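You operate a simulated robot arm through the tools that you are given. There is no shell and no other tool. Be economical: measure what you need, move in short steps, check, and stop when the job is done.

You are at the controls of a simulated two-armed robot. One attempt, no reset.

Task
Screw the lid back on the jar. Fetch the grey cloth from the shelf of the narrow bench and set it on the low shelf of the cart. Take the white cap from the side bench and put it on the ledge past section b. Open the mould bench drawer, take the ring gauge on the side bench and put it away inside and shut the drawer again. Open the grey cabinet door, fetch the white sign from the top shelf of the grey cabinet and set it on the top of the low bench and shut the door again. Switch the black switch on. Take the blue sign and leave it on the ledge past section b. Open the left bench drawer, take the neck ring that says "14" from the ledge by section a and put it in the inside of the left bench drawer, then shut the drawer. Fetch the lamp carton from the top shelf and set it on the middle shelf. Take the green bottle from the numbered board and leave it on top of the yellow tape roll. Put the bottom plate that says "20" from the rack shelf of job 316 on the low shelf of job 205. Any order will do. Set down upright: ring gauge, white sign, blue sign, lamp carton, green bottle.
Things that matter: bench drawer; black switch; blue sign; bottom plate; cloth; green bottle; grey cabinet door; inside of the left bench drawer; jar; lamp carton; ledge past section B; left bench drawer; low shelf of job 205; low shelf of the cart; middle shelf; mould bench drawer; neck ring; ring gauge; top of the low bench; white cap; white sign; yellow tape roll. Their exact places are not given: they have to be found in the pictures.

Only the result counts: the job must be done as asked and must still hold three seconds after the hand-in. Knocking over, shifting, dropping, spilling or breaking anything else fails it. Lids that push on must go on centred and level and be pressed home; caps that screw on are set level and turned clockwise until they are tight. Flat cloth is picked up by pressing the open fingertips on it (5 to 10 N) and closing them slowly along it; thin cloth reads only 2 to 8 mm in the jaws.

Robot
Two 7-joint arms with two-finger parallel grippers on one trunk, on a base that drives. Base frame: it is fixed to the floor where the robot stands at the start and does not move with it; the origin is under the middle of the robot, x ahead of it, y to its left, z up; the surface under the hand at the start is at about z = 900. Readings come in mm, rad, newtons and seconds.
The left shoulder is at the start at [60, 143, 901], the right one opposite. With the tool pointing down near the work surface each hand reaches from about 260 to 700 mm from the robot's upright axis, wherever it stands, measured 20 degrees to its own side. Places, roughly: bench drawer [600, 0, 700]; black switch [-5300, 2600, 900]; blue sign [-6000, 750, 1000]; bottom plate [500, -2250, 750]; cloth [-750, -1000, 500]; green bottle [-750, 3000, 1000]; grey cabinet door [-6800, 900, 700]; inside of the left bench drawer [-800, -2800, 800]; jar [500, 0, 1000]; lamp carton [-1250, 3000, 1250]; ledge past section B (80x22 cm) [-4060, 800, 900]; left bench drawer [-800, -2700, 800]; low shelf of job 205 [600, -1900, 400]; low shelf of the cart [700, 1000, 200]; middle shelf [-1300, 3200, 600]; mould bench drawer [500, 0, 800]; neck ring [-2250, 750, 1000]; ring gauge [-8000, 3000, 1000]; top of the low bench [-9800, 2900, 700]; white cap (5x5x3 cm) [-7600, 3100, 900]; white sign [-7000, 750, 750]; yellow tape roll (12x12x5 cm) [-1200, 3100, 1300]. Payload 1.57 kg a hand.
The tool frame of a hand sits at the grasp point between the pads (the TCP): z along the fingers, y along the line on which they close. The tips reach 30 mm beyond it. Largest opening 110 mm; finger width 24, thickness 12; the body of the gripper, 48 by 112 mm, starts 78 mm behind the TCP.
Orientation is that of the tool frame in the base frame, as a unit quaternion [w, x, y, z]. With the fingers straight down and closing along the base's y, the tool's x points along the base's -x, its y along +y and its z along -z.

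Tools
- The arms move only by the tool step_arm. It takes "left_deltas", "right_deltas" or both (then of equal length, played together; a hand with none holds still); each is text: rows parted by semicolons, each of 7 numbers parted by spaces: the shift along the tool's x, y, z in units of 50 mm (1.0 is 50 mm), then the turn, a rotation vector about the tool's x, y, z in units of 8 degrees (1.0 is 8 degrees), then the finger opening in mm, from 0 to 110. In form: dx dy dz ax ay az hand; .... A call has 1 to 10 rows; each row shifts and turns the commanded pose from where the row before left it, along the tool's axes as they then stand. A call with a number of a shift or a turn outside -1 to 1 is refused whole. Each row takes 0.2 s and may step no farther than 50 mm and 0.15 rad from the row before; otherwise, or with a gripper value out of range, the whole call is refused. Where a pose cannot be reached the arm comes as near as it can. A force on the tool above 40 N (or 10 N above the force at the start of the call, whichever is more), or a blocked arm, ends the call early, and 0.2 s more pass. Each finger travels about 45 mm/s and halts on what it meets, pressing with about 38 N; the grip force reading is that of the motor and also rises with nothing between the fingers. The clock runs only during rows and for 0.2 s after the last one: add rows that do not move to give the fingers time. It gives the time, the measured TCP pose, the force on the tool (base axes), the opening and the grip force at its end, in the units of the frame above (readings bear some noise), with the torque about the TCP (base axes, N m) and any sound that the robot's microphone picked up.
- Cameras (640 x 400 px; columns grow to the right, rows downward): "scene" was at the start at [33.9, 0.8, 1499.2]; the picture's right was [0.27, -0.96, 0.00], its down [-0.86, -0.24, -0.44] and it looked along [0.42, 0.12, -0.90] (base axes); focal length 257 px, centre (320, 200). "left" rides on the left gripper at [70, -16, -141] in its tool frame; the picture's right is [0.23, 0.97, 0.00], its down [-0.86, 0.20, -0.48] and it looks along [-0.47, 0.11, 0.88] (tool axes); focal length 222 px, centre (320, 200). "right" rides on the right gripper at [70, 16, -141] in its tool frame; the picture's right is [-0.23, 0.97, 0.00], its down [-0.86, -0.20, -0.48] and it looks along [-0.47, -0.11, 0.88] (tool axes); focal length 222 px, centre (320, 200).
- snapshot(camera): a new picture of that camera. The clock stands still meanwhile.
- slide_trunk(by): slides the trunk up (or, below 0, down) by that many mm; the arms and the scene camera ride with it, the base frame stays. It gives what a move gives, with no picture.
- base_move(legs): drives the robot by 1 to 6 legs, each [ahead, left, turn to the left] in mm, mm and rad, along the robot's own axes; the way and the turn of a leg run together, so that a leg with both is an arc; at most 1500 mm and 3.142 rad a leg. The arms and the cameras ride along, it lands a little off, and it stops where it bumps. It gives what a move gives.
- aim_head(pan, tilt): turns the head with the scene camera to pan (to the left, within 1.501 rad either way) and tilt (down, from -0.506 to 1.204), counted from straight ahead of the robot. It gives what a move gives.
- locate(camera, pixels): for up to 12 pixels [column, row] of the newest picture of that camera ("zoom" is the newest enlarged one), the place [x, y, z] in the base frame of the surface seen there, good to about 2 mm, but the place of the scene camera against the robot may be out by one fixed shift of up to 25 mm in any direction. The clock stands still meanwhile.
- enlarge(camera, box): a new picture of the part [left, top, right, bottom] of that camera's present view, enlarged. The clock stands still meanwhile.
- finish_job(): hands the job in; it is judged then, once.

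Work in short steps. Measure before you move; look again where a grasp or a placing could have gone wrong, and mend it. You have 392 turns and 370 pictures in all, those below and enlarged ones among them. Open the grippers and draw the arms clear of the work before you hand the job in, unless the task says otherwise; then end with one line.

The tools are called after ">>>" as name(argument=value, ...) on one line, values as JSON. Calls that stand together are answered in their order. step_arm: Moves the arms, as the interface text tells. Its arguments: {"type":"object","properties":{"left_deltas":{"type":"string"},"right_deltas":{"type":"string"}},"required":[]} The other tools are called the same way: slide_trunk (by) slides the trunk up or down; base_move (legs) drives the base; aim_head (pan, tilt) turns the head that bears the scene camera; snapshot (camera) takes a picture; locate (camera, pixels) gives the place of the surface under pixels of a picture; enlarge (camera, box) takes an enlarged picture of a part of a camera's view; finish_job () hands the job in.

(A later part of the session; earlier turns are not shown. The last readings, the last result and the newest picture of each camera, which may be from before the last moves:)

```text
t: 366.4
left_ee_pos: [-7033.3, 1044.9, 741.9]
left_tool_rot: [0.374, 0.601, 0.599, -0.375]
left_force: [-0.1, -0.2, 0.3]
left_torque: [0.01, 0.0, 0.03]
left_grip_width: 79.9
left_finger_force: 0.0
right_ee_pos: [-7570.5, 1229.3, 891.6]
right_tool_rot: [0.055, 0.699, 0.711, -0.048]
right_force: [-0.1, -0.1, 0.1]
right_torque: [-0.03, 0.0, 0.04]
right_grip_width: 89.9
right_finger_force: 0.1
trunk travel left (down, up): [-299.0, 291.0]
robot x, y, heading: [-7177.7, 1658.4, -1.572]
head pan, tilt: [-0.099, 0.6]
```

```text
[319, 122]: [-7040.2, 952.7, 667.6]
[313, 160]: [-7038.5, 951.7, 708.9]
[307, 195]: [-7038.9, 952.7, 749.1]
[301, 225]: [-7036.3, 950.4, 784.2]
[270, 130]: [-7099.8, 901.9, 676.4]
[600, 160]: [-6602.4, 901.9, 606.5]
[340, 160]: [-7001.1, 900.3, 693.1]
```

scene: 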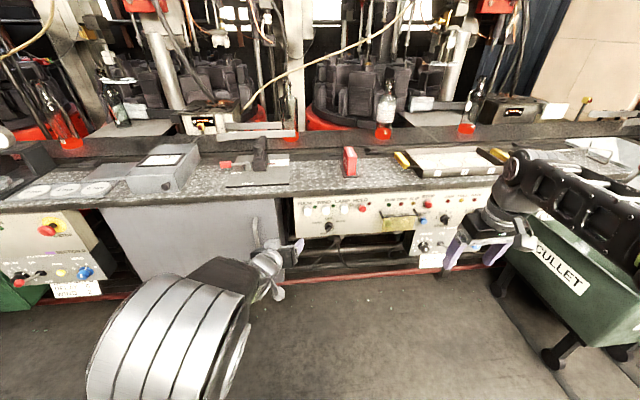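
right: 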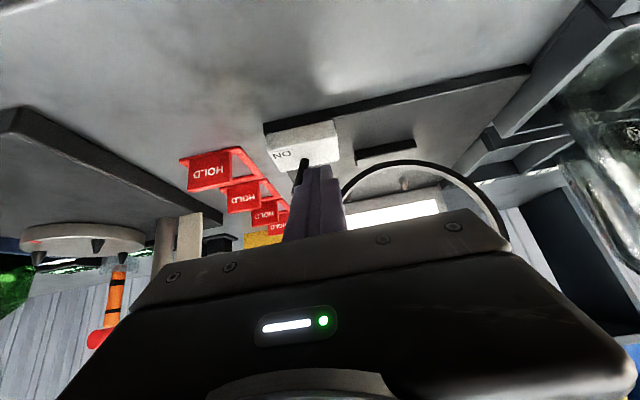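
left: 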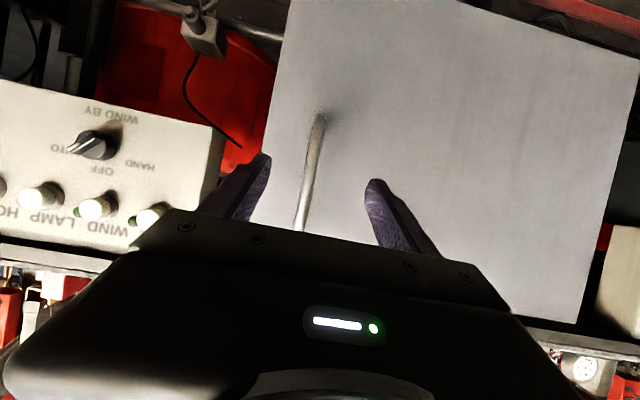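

I advance onto the bar and close.

>>> step_arm(left_deltas="-0.24 -0.04 0.6 0 0 0 60;-0.24 -0.03 0.6 0 0 0 60;-0.24 -0.03 0.6 0 0 0 60;0 0 0 0 0 0 60;0 0 0 0 0 0 30;0 0 0 0 0 0 0;0 0 0 0 0 0 0;0 0 0 0 0 0 0")

>>> snapshot(camera="left")

```text
t: 368.2
left_ee_pos: [-7038.2, 948.4, 735.7]
left_tool_rot: [0.374, 0.6, 0.599, -0.376]
left_force: [-0.4, -0.1, -1.4]
left_torque: [-0.05, -0.04, -0.02]
left_grip_width: 13.7
left_finger_force: 23.2
right_ee_pos: [-7571.6, 1229.1, 891.7]
right_tool_rot: [0.055, 0.699, 0.711, -0.049]
right_force: [-0.7, 0.0, 0.8]
right_torque: [0.03, 0.01, 0.0]
right_grip_width: 90.0
right_finger_force: 0.1
trunk travel left (down, up): [-299.0, 291.0]
robot x, y, heading: [-7178.4, 1661.4, -1.57]
head pan, tilt: [-0.099, 0.6]
```

```text
206 pictures are left
```

left: 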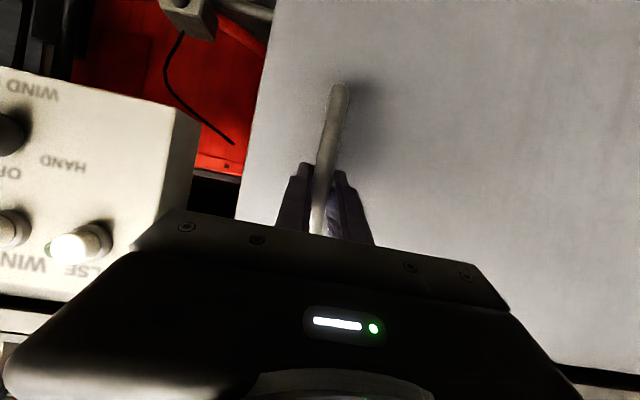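

Handle gripped (13.7 mm). I pull the door open by driving back along the arc in short legs.

>>> base_move(legs=[[-80, 12, 0], [-76, 34, 0]])

>>> snapshot(camera="left")

```text
t: 370.0
left_ee_pos: [-6997.3, 1105.9, 735.1]
left_tool_rot: [0.373, 0.602, 0.598, -0.376]
left_force: [-17.5, 8.5, -4.2]
left_torque: [-0.29, -0.26, -0.05]
left_grip_width: 14.0
left_finger_force: 30.2
right_ee_pos: [-7525.0, 1385.4, 889.9]
right_tool_rot: [0.056, 0.699, 0.711, -0.048]
right_force: [0.6, 0.3, 0.4]
right_torque: [-0.01, 0.0, 0.02]
right_grip_width: 90.1
right_finger_force: 0.1
trunk travel left (down, up): [-299.0, 291.0]
robot x, y, heading: [-7129.5, 1814.4, -1.572]
head pan, tilt: [-0.099, 0.6]
```

```text
205 pictures are left
```

left: 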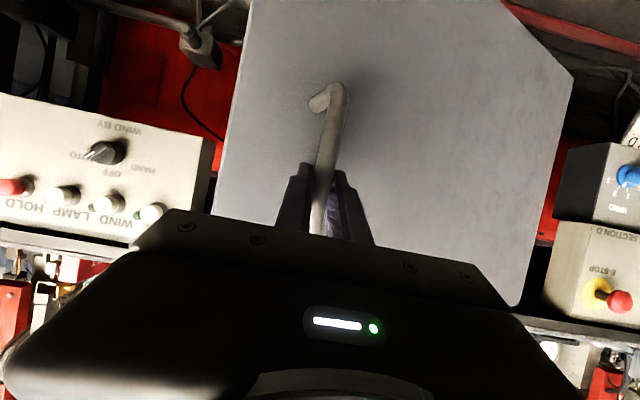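

The door follows. I continue along the arc.

>>> base_move(legs=[[-72, 35, 0], [-62, 48, 0], [-50, 62, 0], [-42, 72, 0]])

>>> snapshot(camera="left")

>>> snapshot(camera="scene")

```text
t: 373.0
left_ee_pos: [-6778.8, 1330.2, 734.5]
left_tool_rot: [0.372, 0.602, 0.598, -0.377]
left_force: [7.5, -13.3, 4.1]
left_torque: [-0.59, -0.82, 0.02]
left_grip_width: 13.9
left_finger_force: 30.6
right_ee_pos: [-7306.8, 1609.0, 891.2]
right_tool_rot: [0.054, 0.699, 0.711, -0.048]
right_force: [-0.5, 0.0, 0.4]
right_torque: [-0.01, 0.0, 0.02]
right_grip_width: 89.8
right_finger_force: 0.2
trunk travel left (down, up): [-299.0, 291.0]
robot x, y, heading: [-6915.7, 2040.9, -1.57]
head pan, tilt: [-0.099, 0.6]
```

```text
204 pictures are left
```

left: 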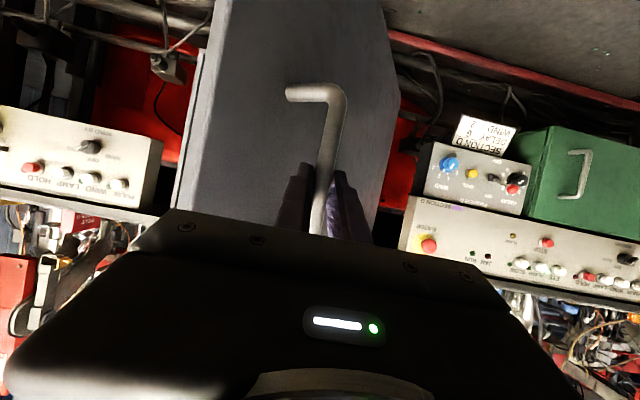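

```text
203 pictures are left
```

scene: 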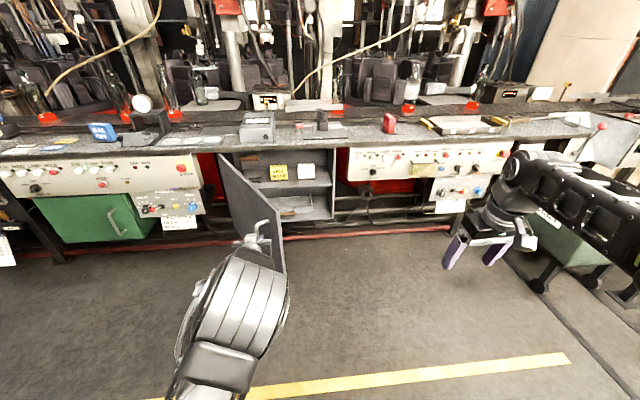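

Door open ~60°; inside I see a yellow and a white sign on the top shelf. I open it a little more and release.

>>> base_move(legs=[[-24, 75, 0]])

>>> step_arm(left_deltas="0 0 0 0 0 0 25;0 0 0 0 0 0 40;0 0 -0.5 0 0 0 40;0 -0.3 -0.7 0 0 0 40;0 -0.3 -0.5 0 0 0 40;0 0 0 0 0 0 40")

>>> snapshot(camera="scene")

>>> enlarge(camera="scene", box=[160, 120, 400, 280])

```text
t: 374.1
left_ee_pos: [-6704.5, 1357.8, 735.8]
left_tool_rot: [0.374, 0.602, 0.597, -0.377]
left_force: [-7.7, 26.9, -2.7]
left_torque: [0.05, -0.75, -0.13]
left_grip_width: 14.0
left_finger_force: 30.1
right_ee_pos: [-7231.5, 1634.8, 892.1]
right_tool_rot: [0.056, 0.698, 0.712, -0.049]
right_force: [0.5, -0.5, 1.2]
right_torque: [-0.02, 0.03, -0.02]
right_grip_width: 90.1
right_finger_force: 0.0
trunk travel left (down, up): [-299.0, 291.0]
robot x, y, heading: [-6843.0, 2069.7, -1.565]
head pan, tilt: [-0.099, 0.6]
```

```text
t: 375.5
left_ee_pos: [-6731.6, 1433.4, 772.1]
left_tool_rot: [0.372, 0.603, 0.598, -0.375]
left_force: [0.0, 0.6, -0.3]
left_torque: [0.02, -0.01, 0.01]
left_grip_width: 40.0
left_finger_force: 0.0
right_ee_pos: [-7232.3, 1634.1, 891.6]
right_tool_rot: [0.056, 0.698, 0.712, -0.048]
right_force: [0.6, -0.1, 0.2]
right_torque: [0.0, -0.01, 0.02]
right_grip_width: 89.9
right_finger_force: 0.1
trunk travel left (down, up): [-299.0, 291.0]
robot x, y, heading: [-6839.6, 2062.6, -1.57]
head pan, tilt: [-0.099, 0.6]
```

```text
202 pictures are left
```

scene: 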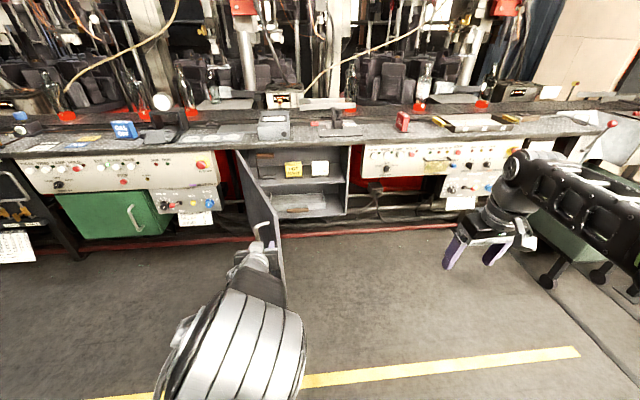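

```text
2.50 times, centred on (280, 200) of scene
```

zoom: 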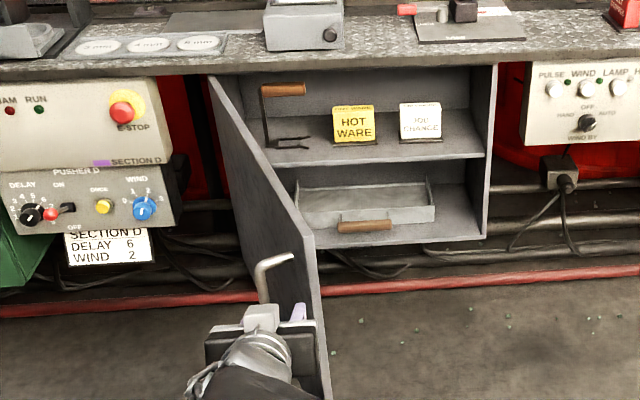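

>>> locate(camera="zoom", pixels=[[420, 118], [402, 120], [440, 118], [420, 138], [420, 145], [353, 125], [330, 130], [480, 155], [320, 300], [308, 235], [318, 390], [495, 110]])

```text
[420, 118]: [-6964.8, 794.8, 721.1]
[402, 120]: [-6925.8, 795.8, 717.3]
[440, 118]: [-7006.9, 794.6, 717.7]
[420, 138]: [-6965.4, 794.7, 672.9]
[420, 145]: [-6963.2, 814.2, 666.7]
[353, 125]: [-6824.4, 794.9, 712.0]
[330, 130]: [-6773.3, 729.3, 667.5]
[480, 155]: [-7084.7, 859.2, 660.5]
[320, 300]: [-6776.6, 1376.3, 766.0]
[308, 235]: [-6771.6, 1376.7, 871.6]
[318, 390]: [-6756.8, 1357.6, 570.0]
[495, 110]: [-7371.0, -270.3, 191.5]
```

White "JOB CHANGE" sign at ≈(-6966,812), z 660–750. The door needs to be wider open, so I bring the closed left hand round to its inner side.

>>> step_arm(left_deltas="0.3 0 -0.6 0 0 0 0;0.3 0 -0.6 0 0 0 0;0 -0.95 0 0 0 0 0;0 -0.95 0 0 0 0 0;0 -0.95 0 0 0 0 0;0 -0.95 0 0 0 0 0;-0.37 0 0.76 0 0 0 0;-0.37 0 0.76 0 0 0 0;-0.37 0 0.76 0 0 0 0;-0.37 0 0.76 0 0 0 0")

>>> snapshot(camera="scene")

```text
t: 377.7
left_ee_pos: [-6924.5, 1329.5, 768.7]
left_tool_rot: [0.373, 0.602, 0.598, -0.375]
left_force: [1.2, 0.4, 0.3]
left_torque: [0.03, 0.03, 0.02]
left_grip_width: 0.0
left_finger_force: 21.2
right_ee_pos: [-7231.2, 1633.9, 891.4]
right_tool_rot: [0.055, 0.698, 0.712, -0.049]
right_force: [-0.1, 0.1, -0.3]
right_torque: [0.02, -0.02, 0.01]
right_grip_width: 90.1
right_finger_force: 0.0
trunk travel left (down, up): [-299.0, 291.0]
robot x, y, heading: [-6838.9, 2067.6, -1.574]
head pan, tilt: [-0.099, 0.6]
```

```text
200 pictures are left
```

scene: 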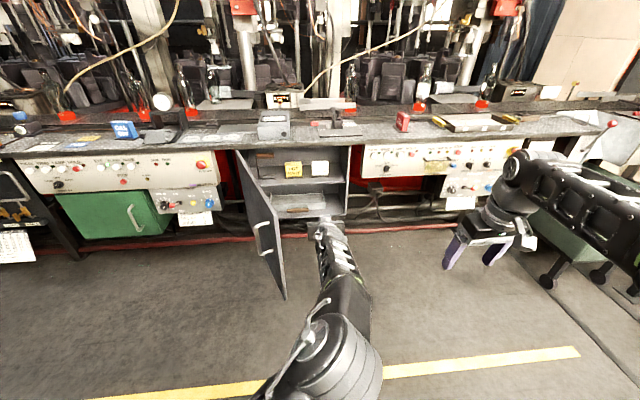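

The hand is inside. I push the door wider (+x).

>>> step_arm(left_deltas="0 0.9 0 0 0 0 0;0 0.9 0 0 0 0 0;0 0.9 0 0 0 0 0;0 0.8 0 0 0 0 0;0 0.8 0 0 0 0 0;0 0.8 0 0 0 0 0;0 0.8 0 0 0 0 0;0 0 0 0 0 0 0")

>>> snapshot(camera="scene")

```text
t: 379.5
left_ee_pos: [-6628.5, 1332.4, 770.0]
left_tool_rot: [0.372, 0.603, 0.598, -0.375]
left_force: [0.4, 0.1, -0.3]
left_torque: [0.0, 0.01, -0.02]
left_grip_width: 0.0
left_finger_force: 20.9
right_ee_pos: [-7232.1, 1633.2, 892.3]
right_tool_rot: [0.055, 0.698, 0.712, -0.048]
right_force: [0.1, 0.6, 0.0]
right_torque: [0.02, -0.02, -0.01]
right_grip_width: 90.1
right_finger_force: 0.0
trunk travel left (down, up): [-299.0, 291.0]
robot x, y, heading: [-6845.7, 2064.7, -1.572]
head pan, tilt: [-0.099, 0.6]
```

```text
199 pictures are left
```

scene: 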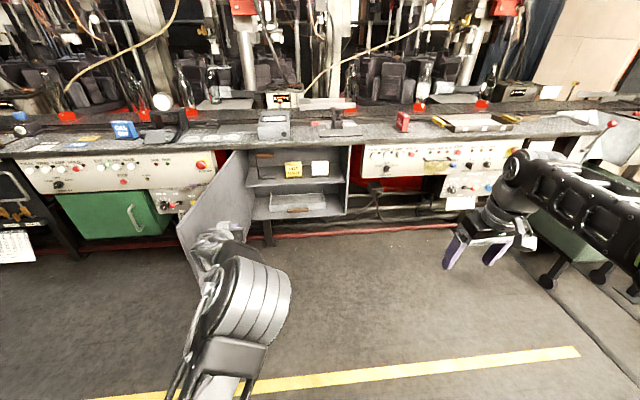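

The door is open past 90°. I shift the base right, set the left hand at height 705 opened wide, and look at the sign with its camera.

>>> base_move(legs=[[0, -235, 0]])

>>> step_arm(left_deltas="0.475 -0.515 -0.23 0 0 0 60;0.475 -0.515 -0.23 0 0 0 104;0.475 -0.515 -0.23 0 0 0 104;0.475 -0.515 -0.23 0 0 0 104;0 0 0 0 0 0 104;0 0 0 0 0 0 104")

>>> base_move(legs=[[330, 0, 0]])

>>> snapshot(camera="left")

```text
t: 381.2
left_ee_pos: [-6863.7, 1331.9, 769.8]
left_tool_rot: [0.374, 0.601, 0.6, -0.374]
left_force: [0.4, 0.1, -0.2]
left_torque: [-0.01, 0.01, -0.02]
left_grip_width: 0.3
left_finger_force: 21.0
right_ee_pos: [-7469.6, 1632.4, 890.3]
right_tool_rot: [0.055, 0.698, 0.713, -0.048]
right_force: [-0.3, -0.3, 0.1]
right_torque: [0.01, -0.03, -0.04]
right_grip_width: 89.9
right_finger_force: 0.0
trunk travel left (down, up): [-299.0, 291.0]
robot x, y, heading: [-7078.6, 2065.6, -1.563]
head pan, tilt: [-0.099, 0.6]
```

```text
t: 382.6
left_ee_pos: [-6965.4, 1416.3, 705.9]
left_tool_rot: [0.373, 0.602, 0.599, -0.374]
left_force: [-0.5, -0.8, -1.0]
left_torque: [0.02, 0.03, -0.02]
left_grip_width: 103.7
left_finger_force: 0.1
right_ee_pos: [-7469.2, 1632.2, 890.8]
right_tool_rot: [0.056, 0.697, 0.713, -0.049]
right_force: [-0.5, -0.1, 0.1]
right_torque: [0.0, 0.04, 0.02]
right_grip_width: 90.0
right_finger_force: 0.1
trunk travel left (down, up): [-299.0, 291.0]
robot x, y, heading: [-7076.1, 2066.8, -1.572]
head pan, tilt: [-0.099, 0.6]
```

```text
t: 384.8
left_ee_pos: [-6963.0, 1082.1, 705.2]
left_tool_rot: [0.373, 0.601, 0.599, -0.375]
left_force: [-0.4, -0.5, 0.3]
left_torque: [-0.02, 0.0, 0.0]
left_grip_width: 103.9
left_finger_force: 0.0
right_ee_pos: [-7464.7, 1298.4, 891.4]
right_tool_rot: [0.056, 0.697, 0.714, -0.048]
right_force: [-0.5, 1.0, -0.2]
right_torque: [0.02, -0.01, 0.02]
right_grip_width: 90.1
right_finger_force: 0.0
trunk travel left (down, up): [-299.0, 291.0]
robot x, y, heading: [-7078.0, 1733.2, -1.564]
head pan, tilt: [-0.099, 0.6]
```

```text
198 pictures are left
```

left: 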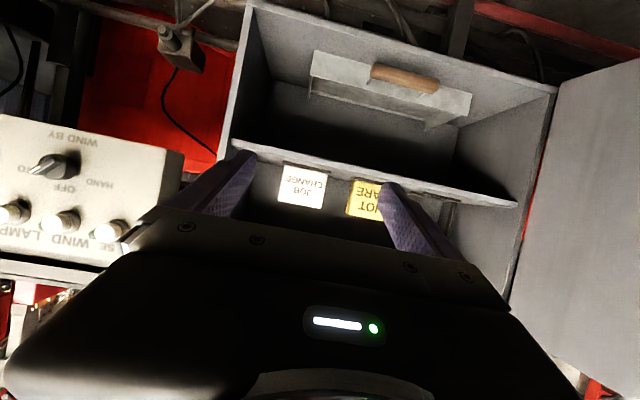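

>>> enlarge(camera="left", box=[240, 140, 400, 240])

>>> locate(camera="left", pixels=[[302, 187], [281, 185], [323, 190], [303, 168], [302, 206], [303, 160], [351, 185], [255, 150], [300, 148]])

```text
4.00 times, centred on (320, 190) of left
```

zoom: 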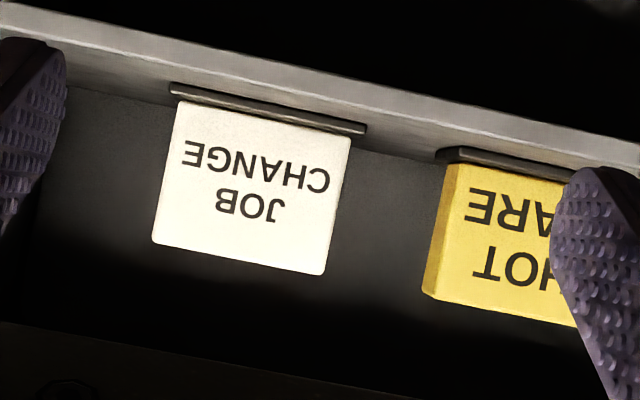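

```text
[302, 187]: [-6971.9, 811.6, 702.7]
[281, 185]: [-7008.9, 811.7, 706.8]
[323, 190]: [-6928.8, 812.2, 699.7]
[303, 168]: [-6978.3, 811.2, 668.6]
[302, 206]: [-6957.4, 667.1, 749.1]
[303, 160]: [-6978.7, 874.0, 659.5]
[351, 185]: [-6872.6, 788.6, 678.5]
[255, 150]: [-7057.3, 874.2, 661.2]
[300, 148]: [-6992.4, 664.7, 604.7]
```

Sign: x −7013…−6926 (centre −6969.5), front y 812. I drive 225 mm ahead, then finish with the arm.

>>> base_move(legs=[[225, 0, 0]])

>>> snapshot(camera="left")

>>> locate(camera="left", pixels=[[300, 190], [320, 190], [280, 190], [340, 195], [310, 165]])

```text
t: 386.6
left_ee_pos: [-6958.2, 854.4, 704.9]
left_tool_rot: [0.374, 0.599, 0.602, -0.372]
left_force: [-0.8, -0.2, 0.0]
left_torque: [0.02, 0.01, 0.02]
left_grip_width: 104.2
left_finger_force: 0.1
right_ee_pos: [-7461.6, 1067.0, 891.6]
right_tool_rot: [0.055, 0.695, 0.716, -0.047]
right_force: [0.3, -0.1, 0.7]
right_torque: [-0.01, 0.02, 0.02]
right_grip_width: 90.1
right_finger_force: 0.0
trunk travel left (down, up): [-299.0, 291.0]
robot x, y, heading: [-7074.2, 1504.8, -1.562]
head pan, tilt: [-0.099, 0.6]
```

```text
196 pictures are left
```

left: 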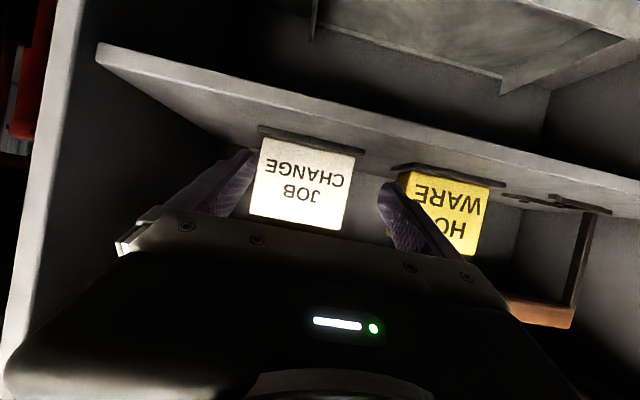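

```text
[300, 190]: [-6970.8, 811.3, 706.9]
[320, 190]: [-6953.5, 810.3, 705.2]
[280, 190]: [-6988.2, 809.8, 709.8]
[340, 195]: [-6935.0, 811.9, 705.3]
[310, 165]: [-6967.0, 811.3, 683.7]
```

I shift 11 mm right (−x), then forward 47 mm and close.

>>> step_arm(left_deltas="0 -0.23 0 0 0 0 106;-0.2 0 0.42 0 0 0 106;-0.2 0 0.42 0 0 0 106;0 0 0 0 0 0 106;0 0 0 0 0 0 92;0 0 0 0 0 0 80;0 0 0 0 0 0 75;0 0 0 0 0 0 75")

>>> snapshot(camera="left")

```text
t: 388.4
left_ee_pos: [-6969.1, 806.6, 704.8]
left_tool_rot: [0.374, 0.599, 0.601, -0.373]
left_force: [-1.1, -0.3, 0.9]
left_torque: [0.0, -0.01, 0.0]
left_grip_width: 84.5
left_finger_force: 36.1
right_ee_pos: [-7462.0, 1068.5, 889.9]
right_tool_rot: [0.056, 0.695, 0.715, -0.048]
right_force: [-0.3, 0.4, 0.2]
right_torque: [-0.01, 0.0, 0.02]
right_grip_width: 89.8
right_finger_force: 0.1
trunk travel left (down, up): [-299.0, 291.0]
robot x, y, heading: [-7071.8, 1497.7, -1.56]
head pan, tilt: [-0.099, 0.6]
```

```text
195 pictures are left
```

left: 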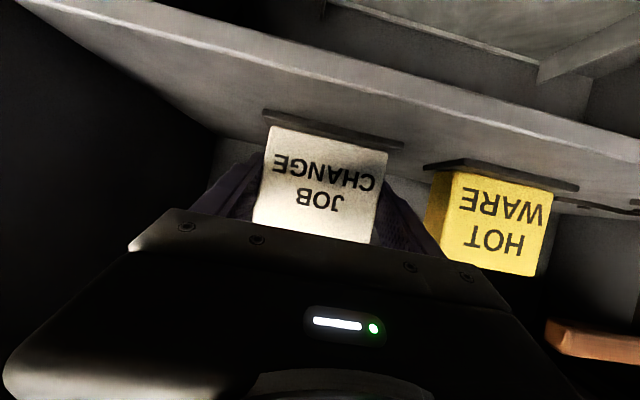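

Gripped (84.5 mm; bottom 45 mm below TCP). I lift 25 mm and drive back out.

>>> step_arm(left_deltas="-0.25 0 -0.12 0 0 0 75;-0.25 0 -0.12 0 0 0 75;0 0 0 0 0 0 75")

>>> base_move(legs=[[-450, 0, 0]])

>>> snapshot(camera="left")

>>> snapshot(camera="scene")

```text
t: 389.1
left_ee_pos: [-6968.1, 807.0, 733.1]
left_tool_rot: [0.375, 0.599, 0.601, -0.373]
left_force: [-0.6, 0.4, -1.7]
left_torque: [0.01, -0.03, -0.04]
left_grip_width: 84.6
left_finger_force: 37.8
right_ee_pos: [-7462.2, 1068.4, 891.1]
right_tool_rot: [0.055, 0.695, 0.715, -0.049]
right_force: [0.1, -0.2, -0.5]
right_torque: [0.01, -0.01, 0.0]
right_grip_width: 90.1
right_finger_force: 0.0
trunk travel left (down, up): [-299.0, 291.0]
robot x, y, heading: [-7074.3, 1504.0, -1.558]
head pan, tilt: [-0.099, 0.6]
```

```text
t: 391.9
left_ee_pos: [-6968.6, 1253.0, 732.6]
left_tool_rot: [0.376, 0.596, 0.605, -0.37]
left_force: [-0.3, 0.7, -1.8]
left_torque: [-0.01, -0.01, 0.01]
left_grip_width: 84.5
left_finger_force: 37.6
right_ee_pos: [-7464.1, 1508.4, 890.8]
right_tool_rot: [0.056, 0.692, 0.718, -0.047]
right_force: [-0.4, -0.5, -0.2]
right_torque: [-0.03, 0.02, -0.04]
right_grip_width: 90.0
right_finger_force: 0.1
trunk travel left (down, up): [-299.0, 291.0]
robot x, y, heading: [-7078.2, 1947.7, -1.553]
head pan, tilt: [-0.099, 0.6]
```

```text
194 pictures are left
```

left: 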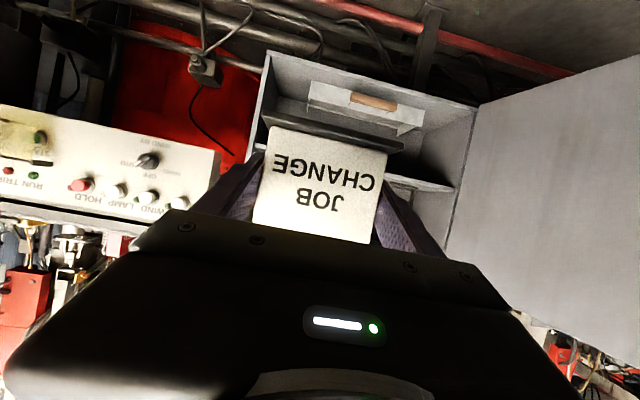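

```text
193 pictures are left
```

scene: 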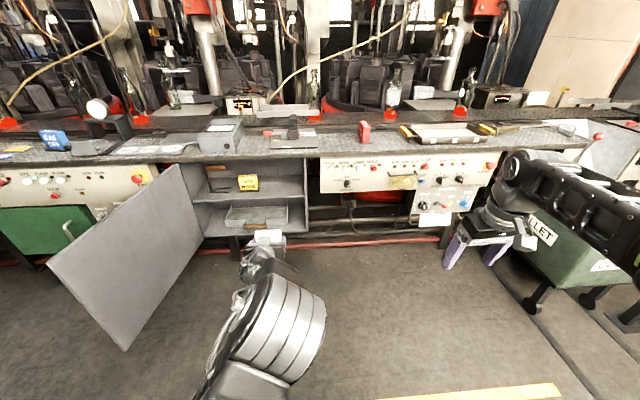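

Now to close the door with the right hand. I locate the door's free edge.

>>> locate(camera="scene", pixels=[[55, 266], [122, 340], [180, 172], [120, 230], [75, 232], [85, 300]])

```text
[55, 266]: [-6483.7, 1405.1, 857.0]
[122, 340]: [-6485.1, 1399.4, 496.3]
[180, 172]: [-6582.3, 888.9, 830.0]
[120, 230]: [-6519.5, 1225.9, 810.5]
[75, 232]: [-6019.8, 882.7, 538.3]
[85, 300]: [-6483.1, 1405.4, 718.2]
```

Door tip at (-6486,1422), open ~100°. I raise the trunk 250 mm and drive left over to the door's outer side, both hands above the door's top.

>>> slide_trunk(by=250)

>>> base_move(legs=[[0, 890, 0]])

>>> step_arm(right_deltas="-0.8 0.54 0 0 0 0 0;-0.8 0.54 0 0 0 0 0;-0.8 0.54 0 0 0 0 0;-0.8 0.54 0 0 0 0 0;-0.8 0.54 0 0 0 0 0;0 0 0 0 0 0 0")

>>> aim_head(pan=-0.4, tilt=0.7)

>>> snapshot(camera="scene")

```text
t: 394.4
left_ee_pos: [-6968.2, 1253.0, 982.5]
left_tool_rot: [0.376, 0.596, 0.604, -0.371]
left_force: [0.4, 1.4, -0.7]
left_torque: [0.01, 0.02, 0.0]
left_grip_width: 84.7
left_finger_force: 37.9
right_ee_pos: [-7464.2, 1509.7, 1141.3]
right_tool_rot: [0.057, 0.692, 0.718, -0.048]
right_force: [0.0, -0.1, 0.1]
right_torque: [-0.03, 0.0, -0.01]
right_grip_width: 90.1
right_finger_force: 0.1
trunk travel left (down, up): [-549.0, 41.0]
robot x, y, heading: [-7080.6, 1950.9, -1.553]
head pan, tilt: [-0.099, 0.6]
```

```text
t: 399.2
left_ee_pos: [-6068.8, 1265.9, 983.2]
left_tool_rot: [0.374, 0.6, 0.601, -0.374]
left_force: [-0.7, 0.3, -1.9]
left_torque: [-0.03, 0.0, -0.02]
left_grip_width: 84.7
left_finger_force: 37.8
right_ee_pos: [-6562.4, 1526.2, 1140.7]
right_tool_rot: [0.055, 0.696, 0.714, -0.048]
right_force: [-0.2, 0.2, 0.2]
right_torque: [-0.01, -0.02, 0.01]
right_grip_width: 89.8
right_finger_force: 0.1
trunk travel left (down, up): [-549.0, 41.0]
robot x, y, heading: [-6172.9, 1962.6, -1.564]
head pan, tilt: [-0.099, 0.6]
```

```text
t: 400.6
left_ee_pos: [-6069.1, 1265.9, 982.0]
left_tool_rot: [0.374, 0.599, 0.601, -0.373]
left_force: [-0.7, 1.0, -1.1]
left_torque: [0.01, -0.01, 0.01]
left_grip_width: 84.9
left_finger_force: 38.1
right_ee_pos: [-6460.8, 1391.3, 1164.3]
right_tool_rot: [0.055, 0.695, 0.715, -0.049]
right_force: [-0.3, -0.2, 0.2]
right_torque: [-0.02, -0.02, -0.02]
right_grip_width: 0.1
right_finger_force: 19.3
right hand out of reach, approached as far as the arm can: row 4, 5
trunk travel left (down, up): [-549.0, 41.0]
robot x, y, heading: [-6175.1, 1963.8, -1.565]
head pan, tilt: [-0.099, 0.6]
```

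```text
t: 401.4
left_ee_pos: [-6069.9, 1265.6, 982.0]
left_tool_rot: [0.374, 0.599, 0.602, -0.373]
left_force: [0.9, -0.6, -1.4]
left_torque: [0.04, -0.02, -0.02]
left_grip_width: 84.5
left_finger_force: 38.1
right_ee_pos: [-6461.3, 1391.2, 1163.1]
right_tool_rot: [0.056, 0.695, 0.715, -0.049]
right_force: [-0.3, -0.8, -0.4]
right_torque: [0.02, 0.01, 0.0]
right_grip_width: 0.0
right_finger_force: 21.2
trunk travel left (down, up): [-549.0, 41.0]
robot x, y, heading: [-6173.5, 1961.3, -1.555]
head pan, tilt: [-0.4, 0.7]
```

```text
192 pictures are left
```

scene: 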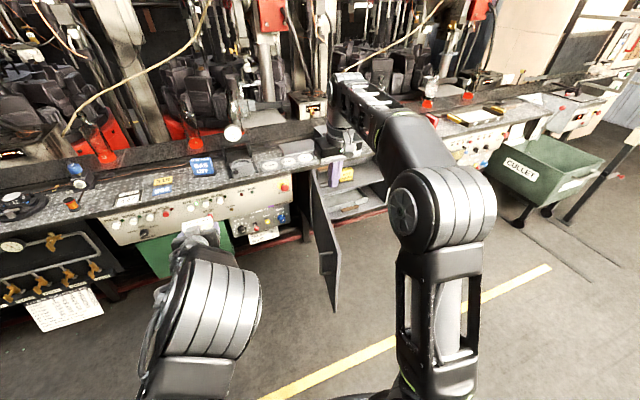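

I move the right hand 75 mm further left (outer side) and lower it to z≈810.

>>> step_arm(right_deltas="0 0.75 0 0 0 0 0;0 0.75 0 0 0 0 0;0 0 0.9 0 0 0 0;0 0 0.9 0 0 0 0;0 0 0.9 0 0 0 0;0 0 0.9 0 0 0 0;0 0 0.9 0 0 0 0;-0.3 0 0.9 0 0 0 0;-0.6 0 0.75 0 0 0 0;-0.6 0 0.75 0 0 0 0")

>>> snapshot(camera="scene")

>>> snapshot(camera="right")

```text
t: 403.6
left_ee_pos: [-6069.8, 1264.6, 983.0]
left_tool_rot: [0.374, 0.6, 0.601, -0.374]
left_force: [0.0, -0.2, -1.8]
left_torque: [0.0, 0.0, 0.0]
left_grip_width: 84.3
left_finger_force: 38.2
right_ee_pos: [-6382.3, 1268.6, 833.0]
right_tool_rot: [0.055, 0.696, 0.715, -0.048]
right_force: [0.1, 0.2, 1.4]
right_torque: [0.04, 0.01, 0.01]
right_grip_width: 0.0
right_finger_force: 21.1
trunk travel left (down, up): [-549.0, 41.0]
robot x, y, heading: [-6170.9, 1960.8, -1.562]
head pan, tilt: [-0.4, 0.7]
```

```text
191 pictures are left
```

scene: 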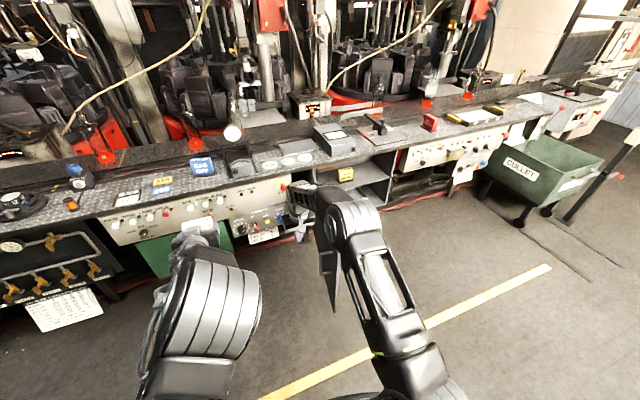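

```text
190 pictures are left
```

right: 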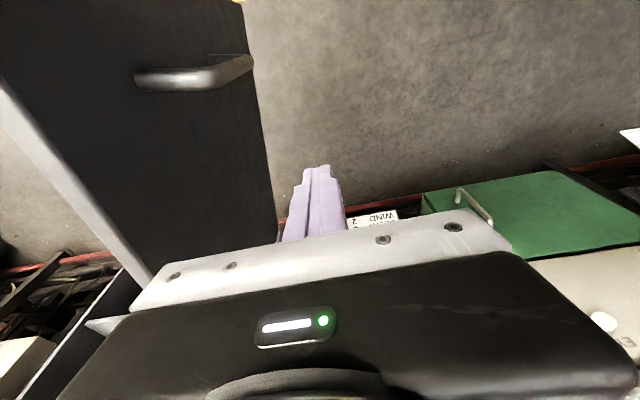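

The finger is beside the door's outer face. I push the door shut by driving right along the arc.

>>> base_move(legs=[[0, -258, 0], [40, -120, 0], [60, -80, 0]])

>>> snapshot(camera="scene")

>>> snapshot(camera="right")

```text
t: 407.1
left_ee_pos: [-6526.5, 1159.7, 980.9]
left_tool_rot: [0.375, 0.599, 0.602, -0.372]
left_force: [-0.4, 0.0, -1.6]
left_torque: [0.0, -0.01, 0.04]
left_grip_width: 84.3
left_finger_force: 38.4
right_ee_pos: [-6838.3, 1164.2, 831.4]
right_tool_rot: [0.055, 0.695, 0.716, -0.048]
right_force: [-0.3, -0.3, -0.6]
right_torque: [0.04, 0.01, 0.05]
right_grip_width: 0.1
right_finger_force: 21.5
trunk travel left (down, up): [-549.0, 41.0]
robot x, y, heading: [-6630.8, 1860.6, -1.557]
head pan, tilt: [-0.4, 0.7]
```

```text
189 pictures are left
```

scene: 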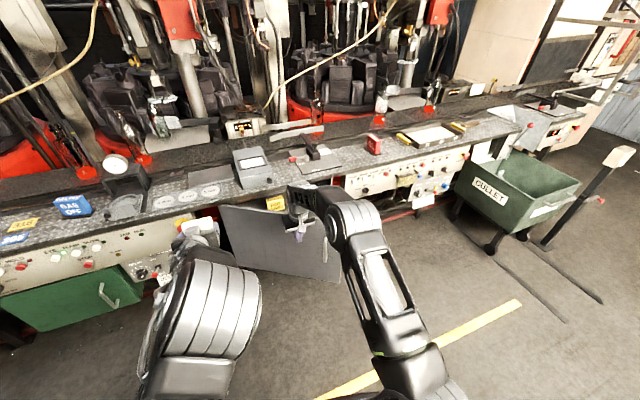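

```text
188 pictures are left
```

right: 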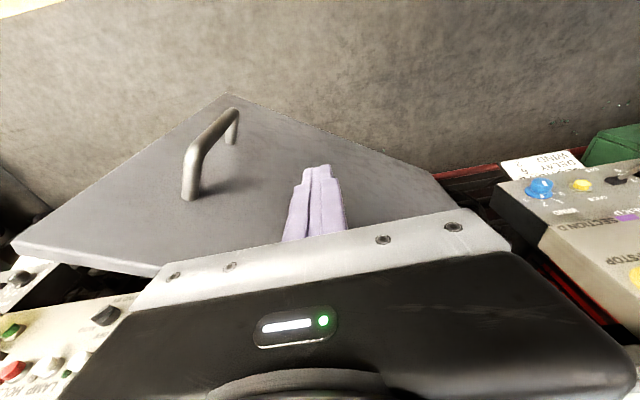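

Door at ~35°. I tilt the right hand forward (so its body stays clear of the ledge) and continue pushing.

>>> step_arm(right_deltas="0 0 0 0 -0.9 0 0;0 0 0 0 -0.9 0 0;0 0 0.3 0 -0.9 0 0;0 0 0.4 0 0 0 0;0 0 0 0 0 0 0")

>>> base_move(legs=[[70, -70, 0], [70, -36, 0]])

>>> snapshot(camera="scene")

>>> snapshot(camera="right")

```text
t: 408.3
left_ee_pos: [-6525.5, 1159.8, 982.1]
left_tool_rot: [0.374, 0.599, 0.602, -0.372]
left_force: [-0.1, -0.3, -1.1]
left_torque: [0.01, -0.07, -0.02]
left_grip_width: 84.5
left_finger_force: 38.2
right_ee_pos: [-6838.5, 1149.0, 802.6]
right_tool_rot: [0.188, 0.673, 0.693, -0.177]
right_force: [0.2, 0.0, -0.5]
right_torque: [-0.05, -0.01, 0.01]
right_grip_width: 0.1
right_finger_force: 21.3
trunk travel left (down, up): [-549.0, 41.0]
robot x, y, heading: [-6635.6, 1857.4, -1.561]
head pan, tilt: [-0.4, 0.7]
```

```text
t: 410.1
left_ee_pos: [-6628.4, 1016.9, 981.7]
left_tool_rot: [0.375, 0.599, 0.602, -0.372]
left_force: [0.7, -1.0, -1.6]
left_torque: [-0.02, -0.03, 0.0]
left_grip_width: 84.6
left_finger_force: 38.1
right_ee_pos: [-6940.8, 1003.9, 801.8]
right_tool_rot: [0.187, 0.673, 0.693, -0.176]
right_force: [-0.1, -0.5, 0.0]
right_torque: [0.0, -0.05, 0.04]
right_grip_width: 0.0
right_finger_force: 21.4
trunk travel left (down, up): [-549.0, 41.0]
robot x, y, heading: [-6735.4, 1716.4, -1.555]
head pan, tilt: [-0.4, 0.7]
```

```text
187 pictures are left
```

scene: 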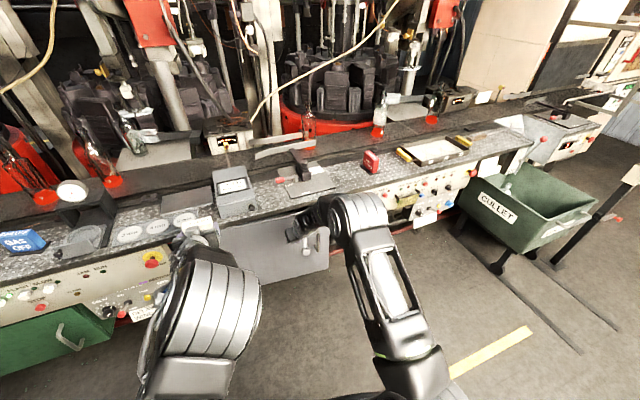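

```text
186 pictures are left
```

right: 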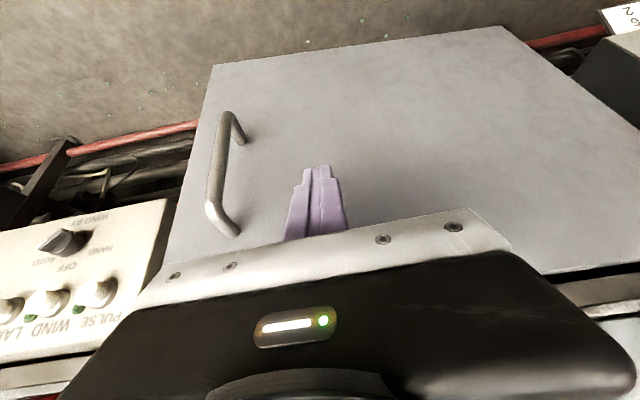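

Almost closed. I push on with the arm in small steps, watching the force.

>>> step_arm(right_deltas="-0.5 0 0.29 0 0 0 0;-0.5 0 0.29 0 0 0 0;-0.4 0 0.23 0 0 0 0;-0.2 0 0.12 0 0 0 0;0 0 0 0 0 0 0")

>>> snapshot(camera="right")

```text
t: 411.1
left_ee_pos: [-6628.6, 1019.8, 981.5]
left_tool_rot: [0.375, 0.599, 0.602, -0.373]
left_force: [0.6, -0.4, -1.3]
left_torque: [0.01, 0.02, 0.0]
left_grip_width: 84.4
left_finger_force: 37.9
right_ee_pos: [-6937.6, 925.1, 796.4]
right_tool_rot: [0.18, 0.675, 0.695, -0.168]
right_force: [0.3, 20.6, 7.3]
right_torque: [0.29, -0.03, -0.01]
right_grip_width: 0.1
right_finger_force: 21.3
trunk travel left (down, up): [-549.0, 41.0]
robot x, y, heading: [-6735.3, 1714.9, -1.559]
head pan, tilt: [-0.4, 0.7]
stopped in row 5 (right hand): the force on the tool passed its limit at 49 N (the readings are from after the stop); the commanded pose is now the measured one
```

```text
185 pictures are left
```

right: 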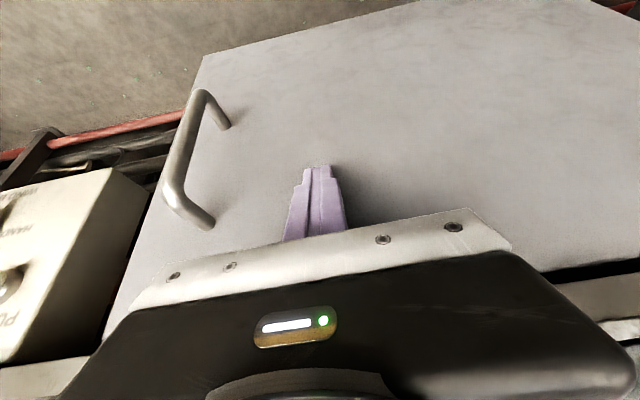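

Firm stop at 49 N. I check that the door's face is flush (y≈901 everywhere).

>>> locate(camera="right", pixels=[[220, 70], [150, 260], [250, 150], [450, 100], [560, 180]])

>>> step_arm(right_deltas="0.5 0 -0.3 0 0 0 0;0.8 0 -0.5 0 0 0 0;0 0 -0.9 0 0 0 0;0 0 -0.9 0 0 0 60;0 0 -0.9 0 0.8 0 60;0 0 -0.7 0 0.8 0 60;0 0 0 0 0.8 0 60;0 0 0 0 0 0 60")

>>> snapshot(camera="scene")

```text
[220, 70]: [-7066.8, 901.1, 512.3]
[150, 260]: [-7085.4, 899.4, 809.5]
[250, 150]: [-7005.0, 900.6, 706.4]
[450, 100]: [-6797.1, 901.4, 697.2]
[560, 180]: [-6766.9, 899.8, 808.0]
```

```text
t: 412.9
left_ee_pos: [-6628.2, 1019.4, 982.6]
left_tool_rot: [0.375, 0.599, 0.602, -0.373]
left_force: [-0.8, -0.4, -1.4]
left_torque: [0.01, -0.02, -0.01]
left_grip_width: 84.5
left_finger_force: 37.5
right_ee_pos: [-6944.3, 1077.7, 951.1]
right_tool_rot: [0.064, 0.694, 0.715, -0.056]
right_force: [-0.1, 0.2, -0.4]
right_torque: [0.02, -0.01, -0.03]
right_grip_width: 60.0
right_finger_force: 0.0
trunk travel left (down, up): [-549.0, 41.0]
robot x, y, heading: [-6736.4, 1713.8, -1.559]
head pan, tilt: [-0.4, 0.7]
```

```text
184 pictures are left
```

scene: 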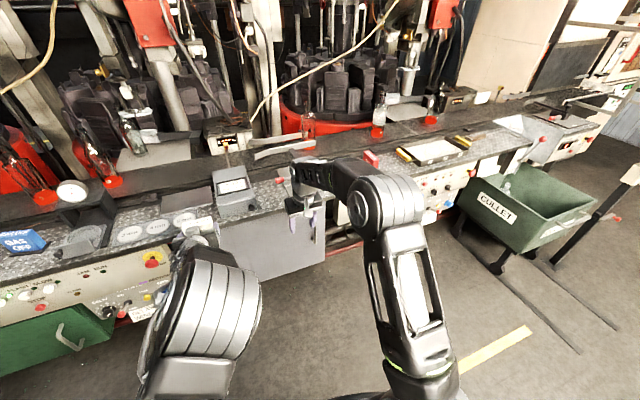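

Door is flush. Now west to the low bench with the sign: back, turn to −x, drive and look.

>>> base_move(legs=[[-130, 0, 0], [0, 0, -1.57], [1400, 0, 0]])

>>> aim_head(pan=-0.4, tilt=0.35)

>>> snapshot(camera="scene")

```text
t: 424.6
left_ee_pos: [-8837.5, 1732.7, 982.2]
left_tool_rot: [-0.002, 0.849, -0.003, -0.528]
left_force: [-0.1, 0.6, -1.0]
left_torque: [-0.02, -0.02, -0.02]
left_grip_width: 84.3
left_finger_force: 38.4
right_ee_pos: [-8775.8, 2046.8, 951.1]
right_tool_rot: [0.005, 0.996, 0.011, -0.085]
right_force: [-0.1, 0.9, -0.3]
right_torque: [0.0, 0.0, -0.03]
right_grip_width: 60.0
right_finger_force: 0.0
trunk travel left (down, up): [-549.0, 41.0]
robot x, y, heading: [-8139.3, 1831.4, -3.137]
head pan, tilt: [-0.4, 0.7]
```

```text
t: 425.4
left_ee_pos: [-8837.2, 1732.0, 982.0]
left_tool_rot: [-0.002, 0.849, -0.002, -0.529]
left_force: [-0.2, 0.0, -2.2]
left_torque: [0.02, -0.02, -0.01]
left_grip_width: 84.4
left_finger_force: 37.6
right_ee_pos: [-8775.9, 2046.1, 950.2]
right_tool_rot: [0.006, 0.996, 0.011, -0.085]
right_force: [-0.1, 0.1, 0.2]
right_torque: [0.01, -0.01, 0.0]
right_grip_width: 60.1
right_finger_force: 0.1
trunk travel left (down, up): [-549.0, 41.0]
robot x, y, heading: [-8140.8, 1831.6, -3.137]
head pan, tilt: [-0.4, 0.351]
```

```text
183 pictures are left
```

scene: 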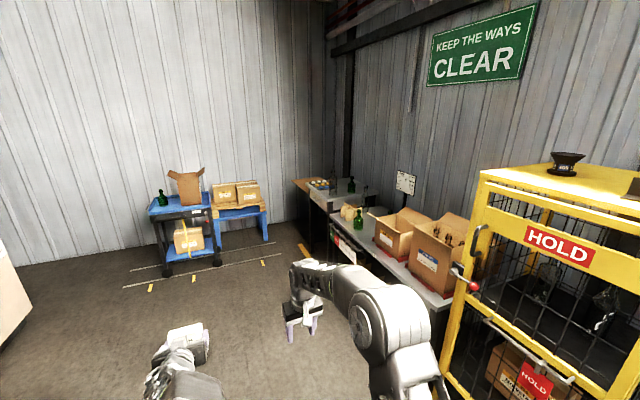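

>>> locate(camera="scene", pixels=[[345, 235], [385, 262], [420, 285], [335, 200], [325, 195], [310, 185], [360, 245], [450, 290], [350, 190], [380, 200], [350, 212]])

>>> enlarge(camera="scene", box=[280, 150, 500, 310])

```text
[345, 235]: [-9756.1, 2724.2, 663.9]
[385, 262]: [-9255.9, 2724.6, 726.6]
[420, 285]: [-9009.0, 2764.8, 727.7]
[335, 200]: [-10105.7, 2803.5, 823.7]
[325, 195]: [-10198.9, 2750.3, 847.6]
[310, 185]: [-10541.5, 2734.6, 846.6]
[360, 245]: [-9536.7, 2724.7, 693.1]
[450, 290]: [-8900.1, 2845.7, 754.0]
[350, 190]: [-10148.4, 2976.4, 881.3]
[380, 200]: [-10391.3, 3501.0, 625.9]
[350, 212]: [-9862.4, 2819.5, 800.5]
```

```text
2.50 times, centred on (390, 230) of scene
```

zoom: 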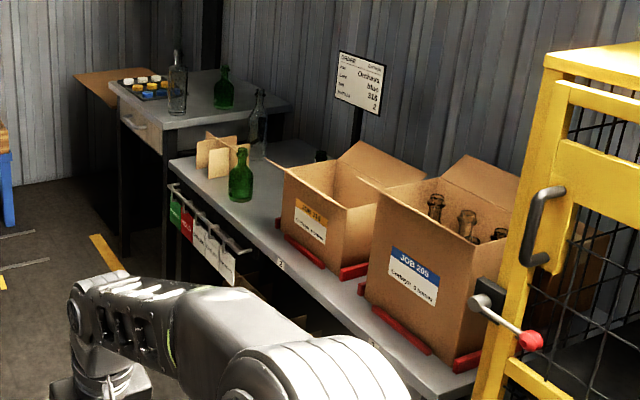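

The low bench top is z≈722, front edge y≈2740. I drive on, face it and view from above.

>>> base_move(legs=[[1390, 0, 0], [0, 0, -1.575]])

>>> aim_head(pan=0.0, tilt=0.6)

>>> snapshot(camera="scene")

```text
t: 436.3
left_ee_pos: [-9625.9, 2527.7, 982.1]
left_tool_rot: [0.379, -0.592, 0.609, 0.368]
left_force: [0.0, 0.1, -0.9]
left_torque: [0.0, 0.0, 0.02]
left_grip_width: 84.6
left_finger_force: 38.2
right_ee_pos: [-9311.1, 2458.4, 952.3]
right_tool_rot: [0.057, -0.703, 0.706, 0.063]
right_force: [0.1, 1.4, -0.3]
right_torque: [0.0, -0.02, -0.02]
right_grip_width: 59.9
right_finger_force: 0.1
trunk travel left (down, up): [-549.0, 41.0]
robot x, y, heading: [-9543.8, 1826.2, 1.547]
head pan, tilt: [-0.4, 0.351]
```

```text
t: 437.1
left_ee_pos: [-9624.5, 2525.8, 983.5]
left_tool_rot: [0.379, -0.592, 0.609, 0.368]
left_force: [1.0, -0.4, -1.5]
left_torque: [0.0, 0.03, 0.01]
left_grip_width: 84.7
left_finger_force: 38.0
right_ee_pos: [-9310.8, 2457.8, 951.3]
right_tool_rot: [0.057, -0.703, 0.706, 0.063]
right_force: [0.4, 1.0, -0.4]
right_torque: [0.0, -0.03, 0.05]
right_grip_width: 59.7
right_finger_force: 0.1
trunk travel left (down, up): [-549.0, 41.0]
robot x, y, heading: [-9544.3, 1824.1, 1.55]
head pan, tilt: [0.0, 0.6]
```

```text
181 pictures are left
```

scene: 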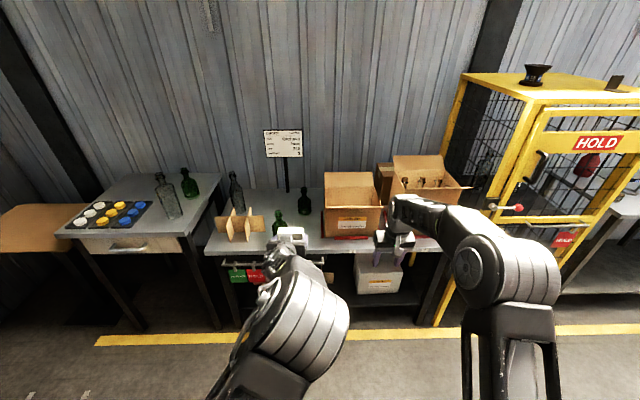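

>>> enlarge(camera="scene", box=[190, 160, 390, 280])

>>> locate(camera="scene", pixels=[[278, 230], [235, 235], [318, 225], [325, 235], [300, 222], [215, 245], [305, 205], [262, 215], [245, 250], [325, 215]])

>>> snapshot(camera="left")

```text
3.20 times, centred on (290, 220) of scene
```

zoom: 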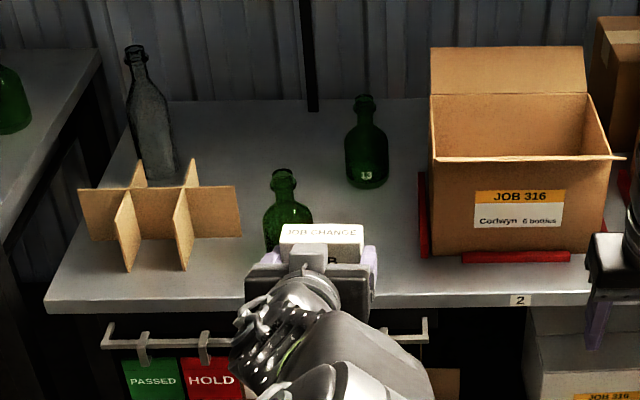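

```text
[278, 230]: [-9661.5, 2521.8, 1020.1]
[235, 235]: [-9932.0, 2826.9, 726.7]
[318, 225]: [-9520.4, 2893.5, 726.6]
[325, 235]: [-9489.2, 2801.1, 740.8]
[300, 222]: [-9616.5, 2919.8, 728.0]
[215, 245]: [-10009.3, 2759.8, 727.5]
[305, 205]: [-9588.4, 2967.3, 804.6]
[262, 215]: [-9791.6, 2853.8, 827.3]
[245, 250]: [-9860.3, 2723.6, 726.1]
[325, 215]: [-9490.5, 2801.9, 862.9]
```

```text
179 pictures are left
```

left: 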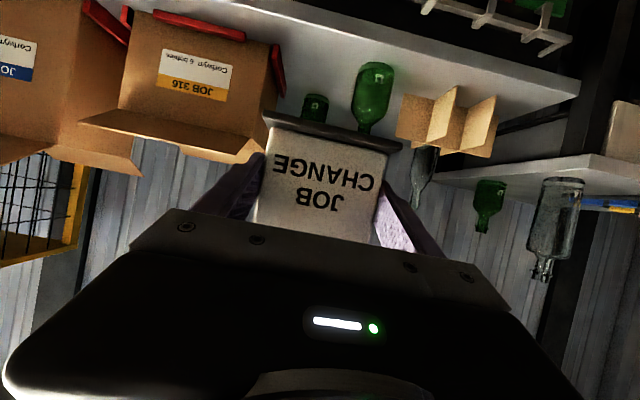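

>>> locate(camera="left", pixels=[[375, 72], [355, 100], [392, 95], [320, 70], [280, 50], [283, 85], [320, 30], [340, 90], [316, 105], [420, 70], [400, 110]])

```text
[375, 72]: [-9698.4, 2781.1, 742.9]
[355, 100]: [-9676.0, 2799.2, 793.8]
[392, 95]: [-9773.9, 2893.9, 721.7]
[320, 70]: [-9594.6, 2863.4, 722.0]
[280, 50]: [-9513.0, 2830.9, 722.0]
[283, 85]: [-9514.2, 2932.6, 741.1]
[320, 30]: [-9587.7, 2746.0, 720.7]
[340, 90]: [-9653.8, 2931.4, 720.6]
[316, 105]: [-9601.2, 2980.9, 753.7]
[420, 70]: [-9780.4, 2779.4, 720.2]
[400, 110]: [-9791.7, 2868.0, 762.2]
```

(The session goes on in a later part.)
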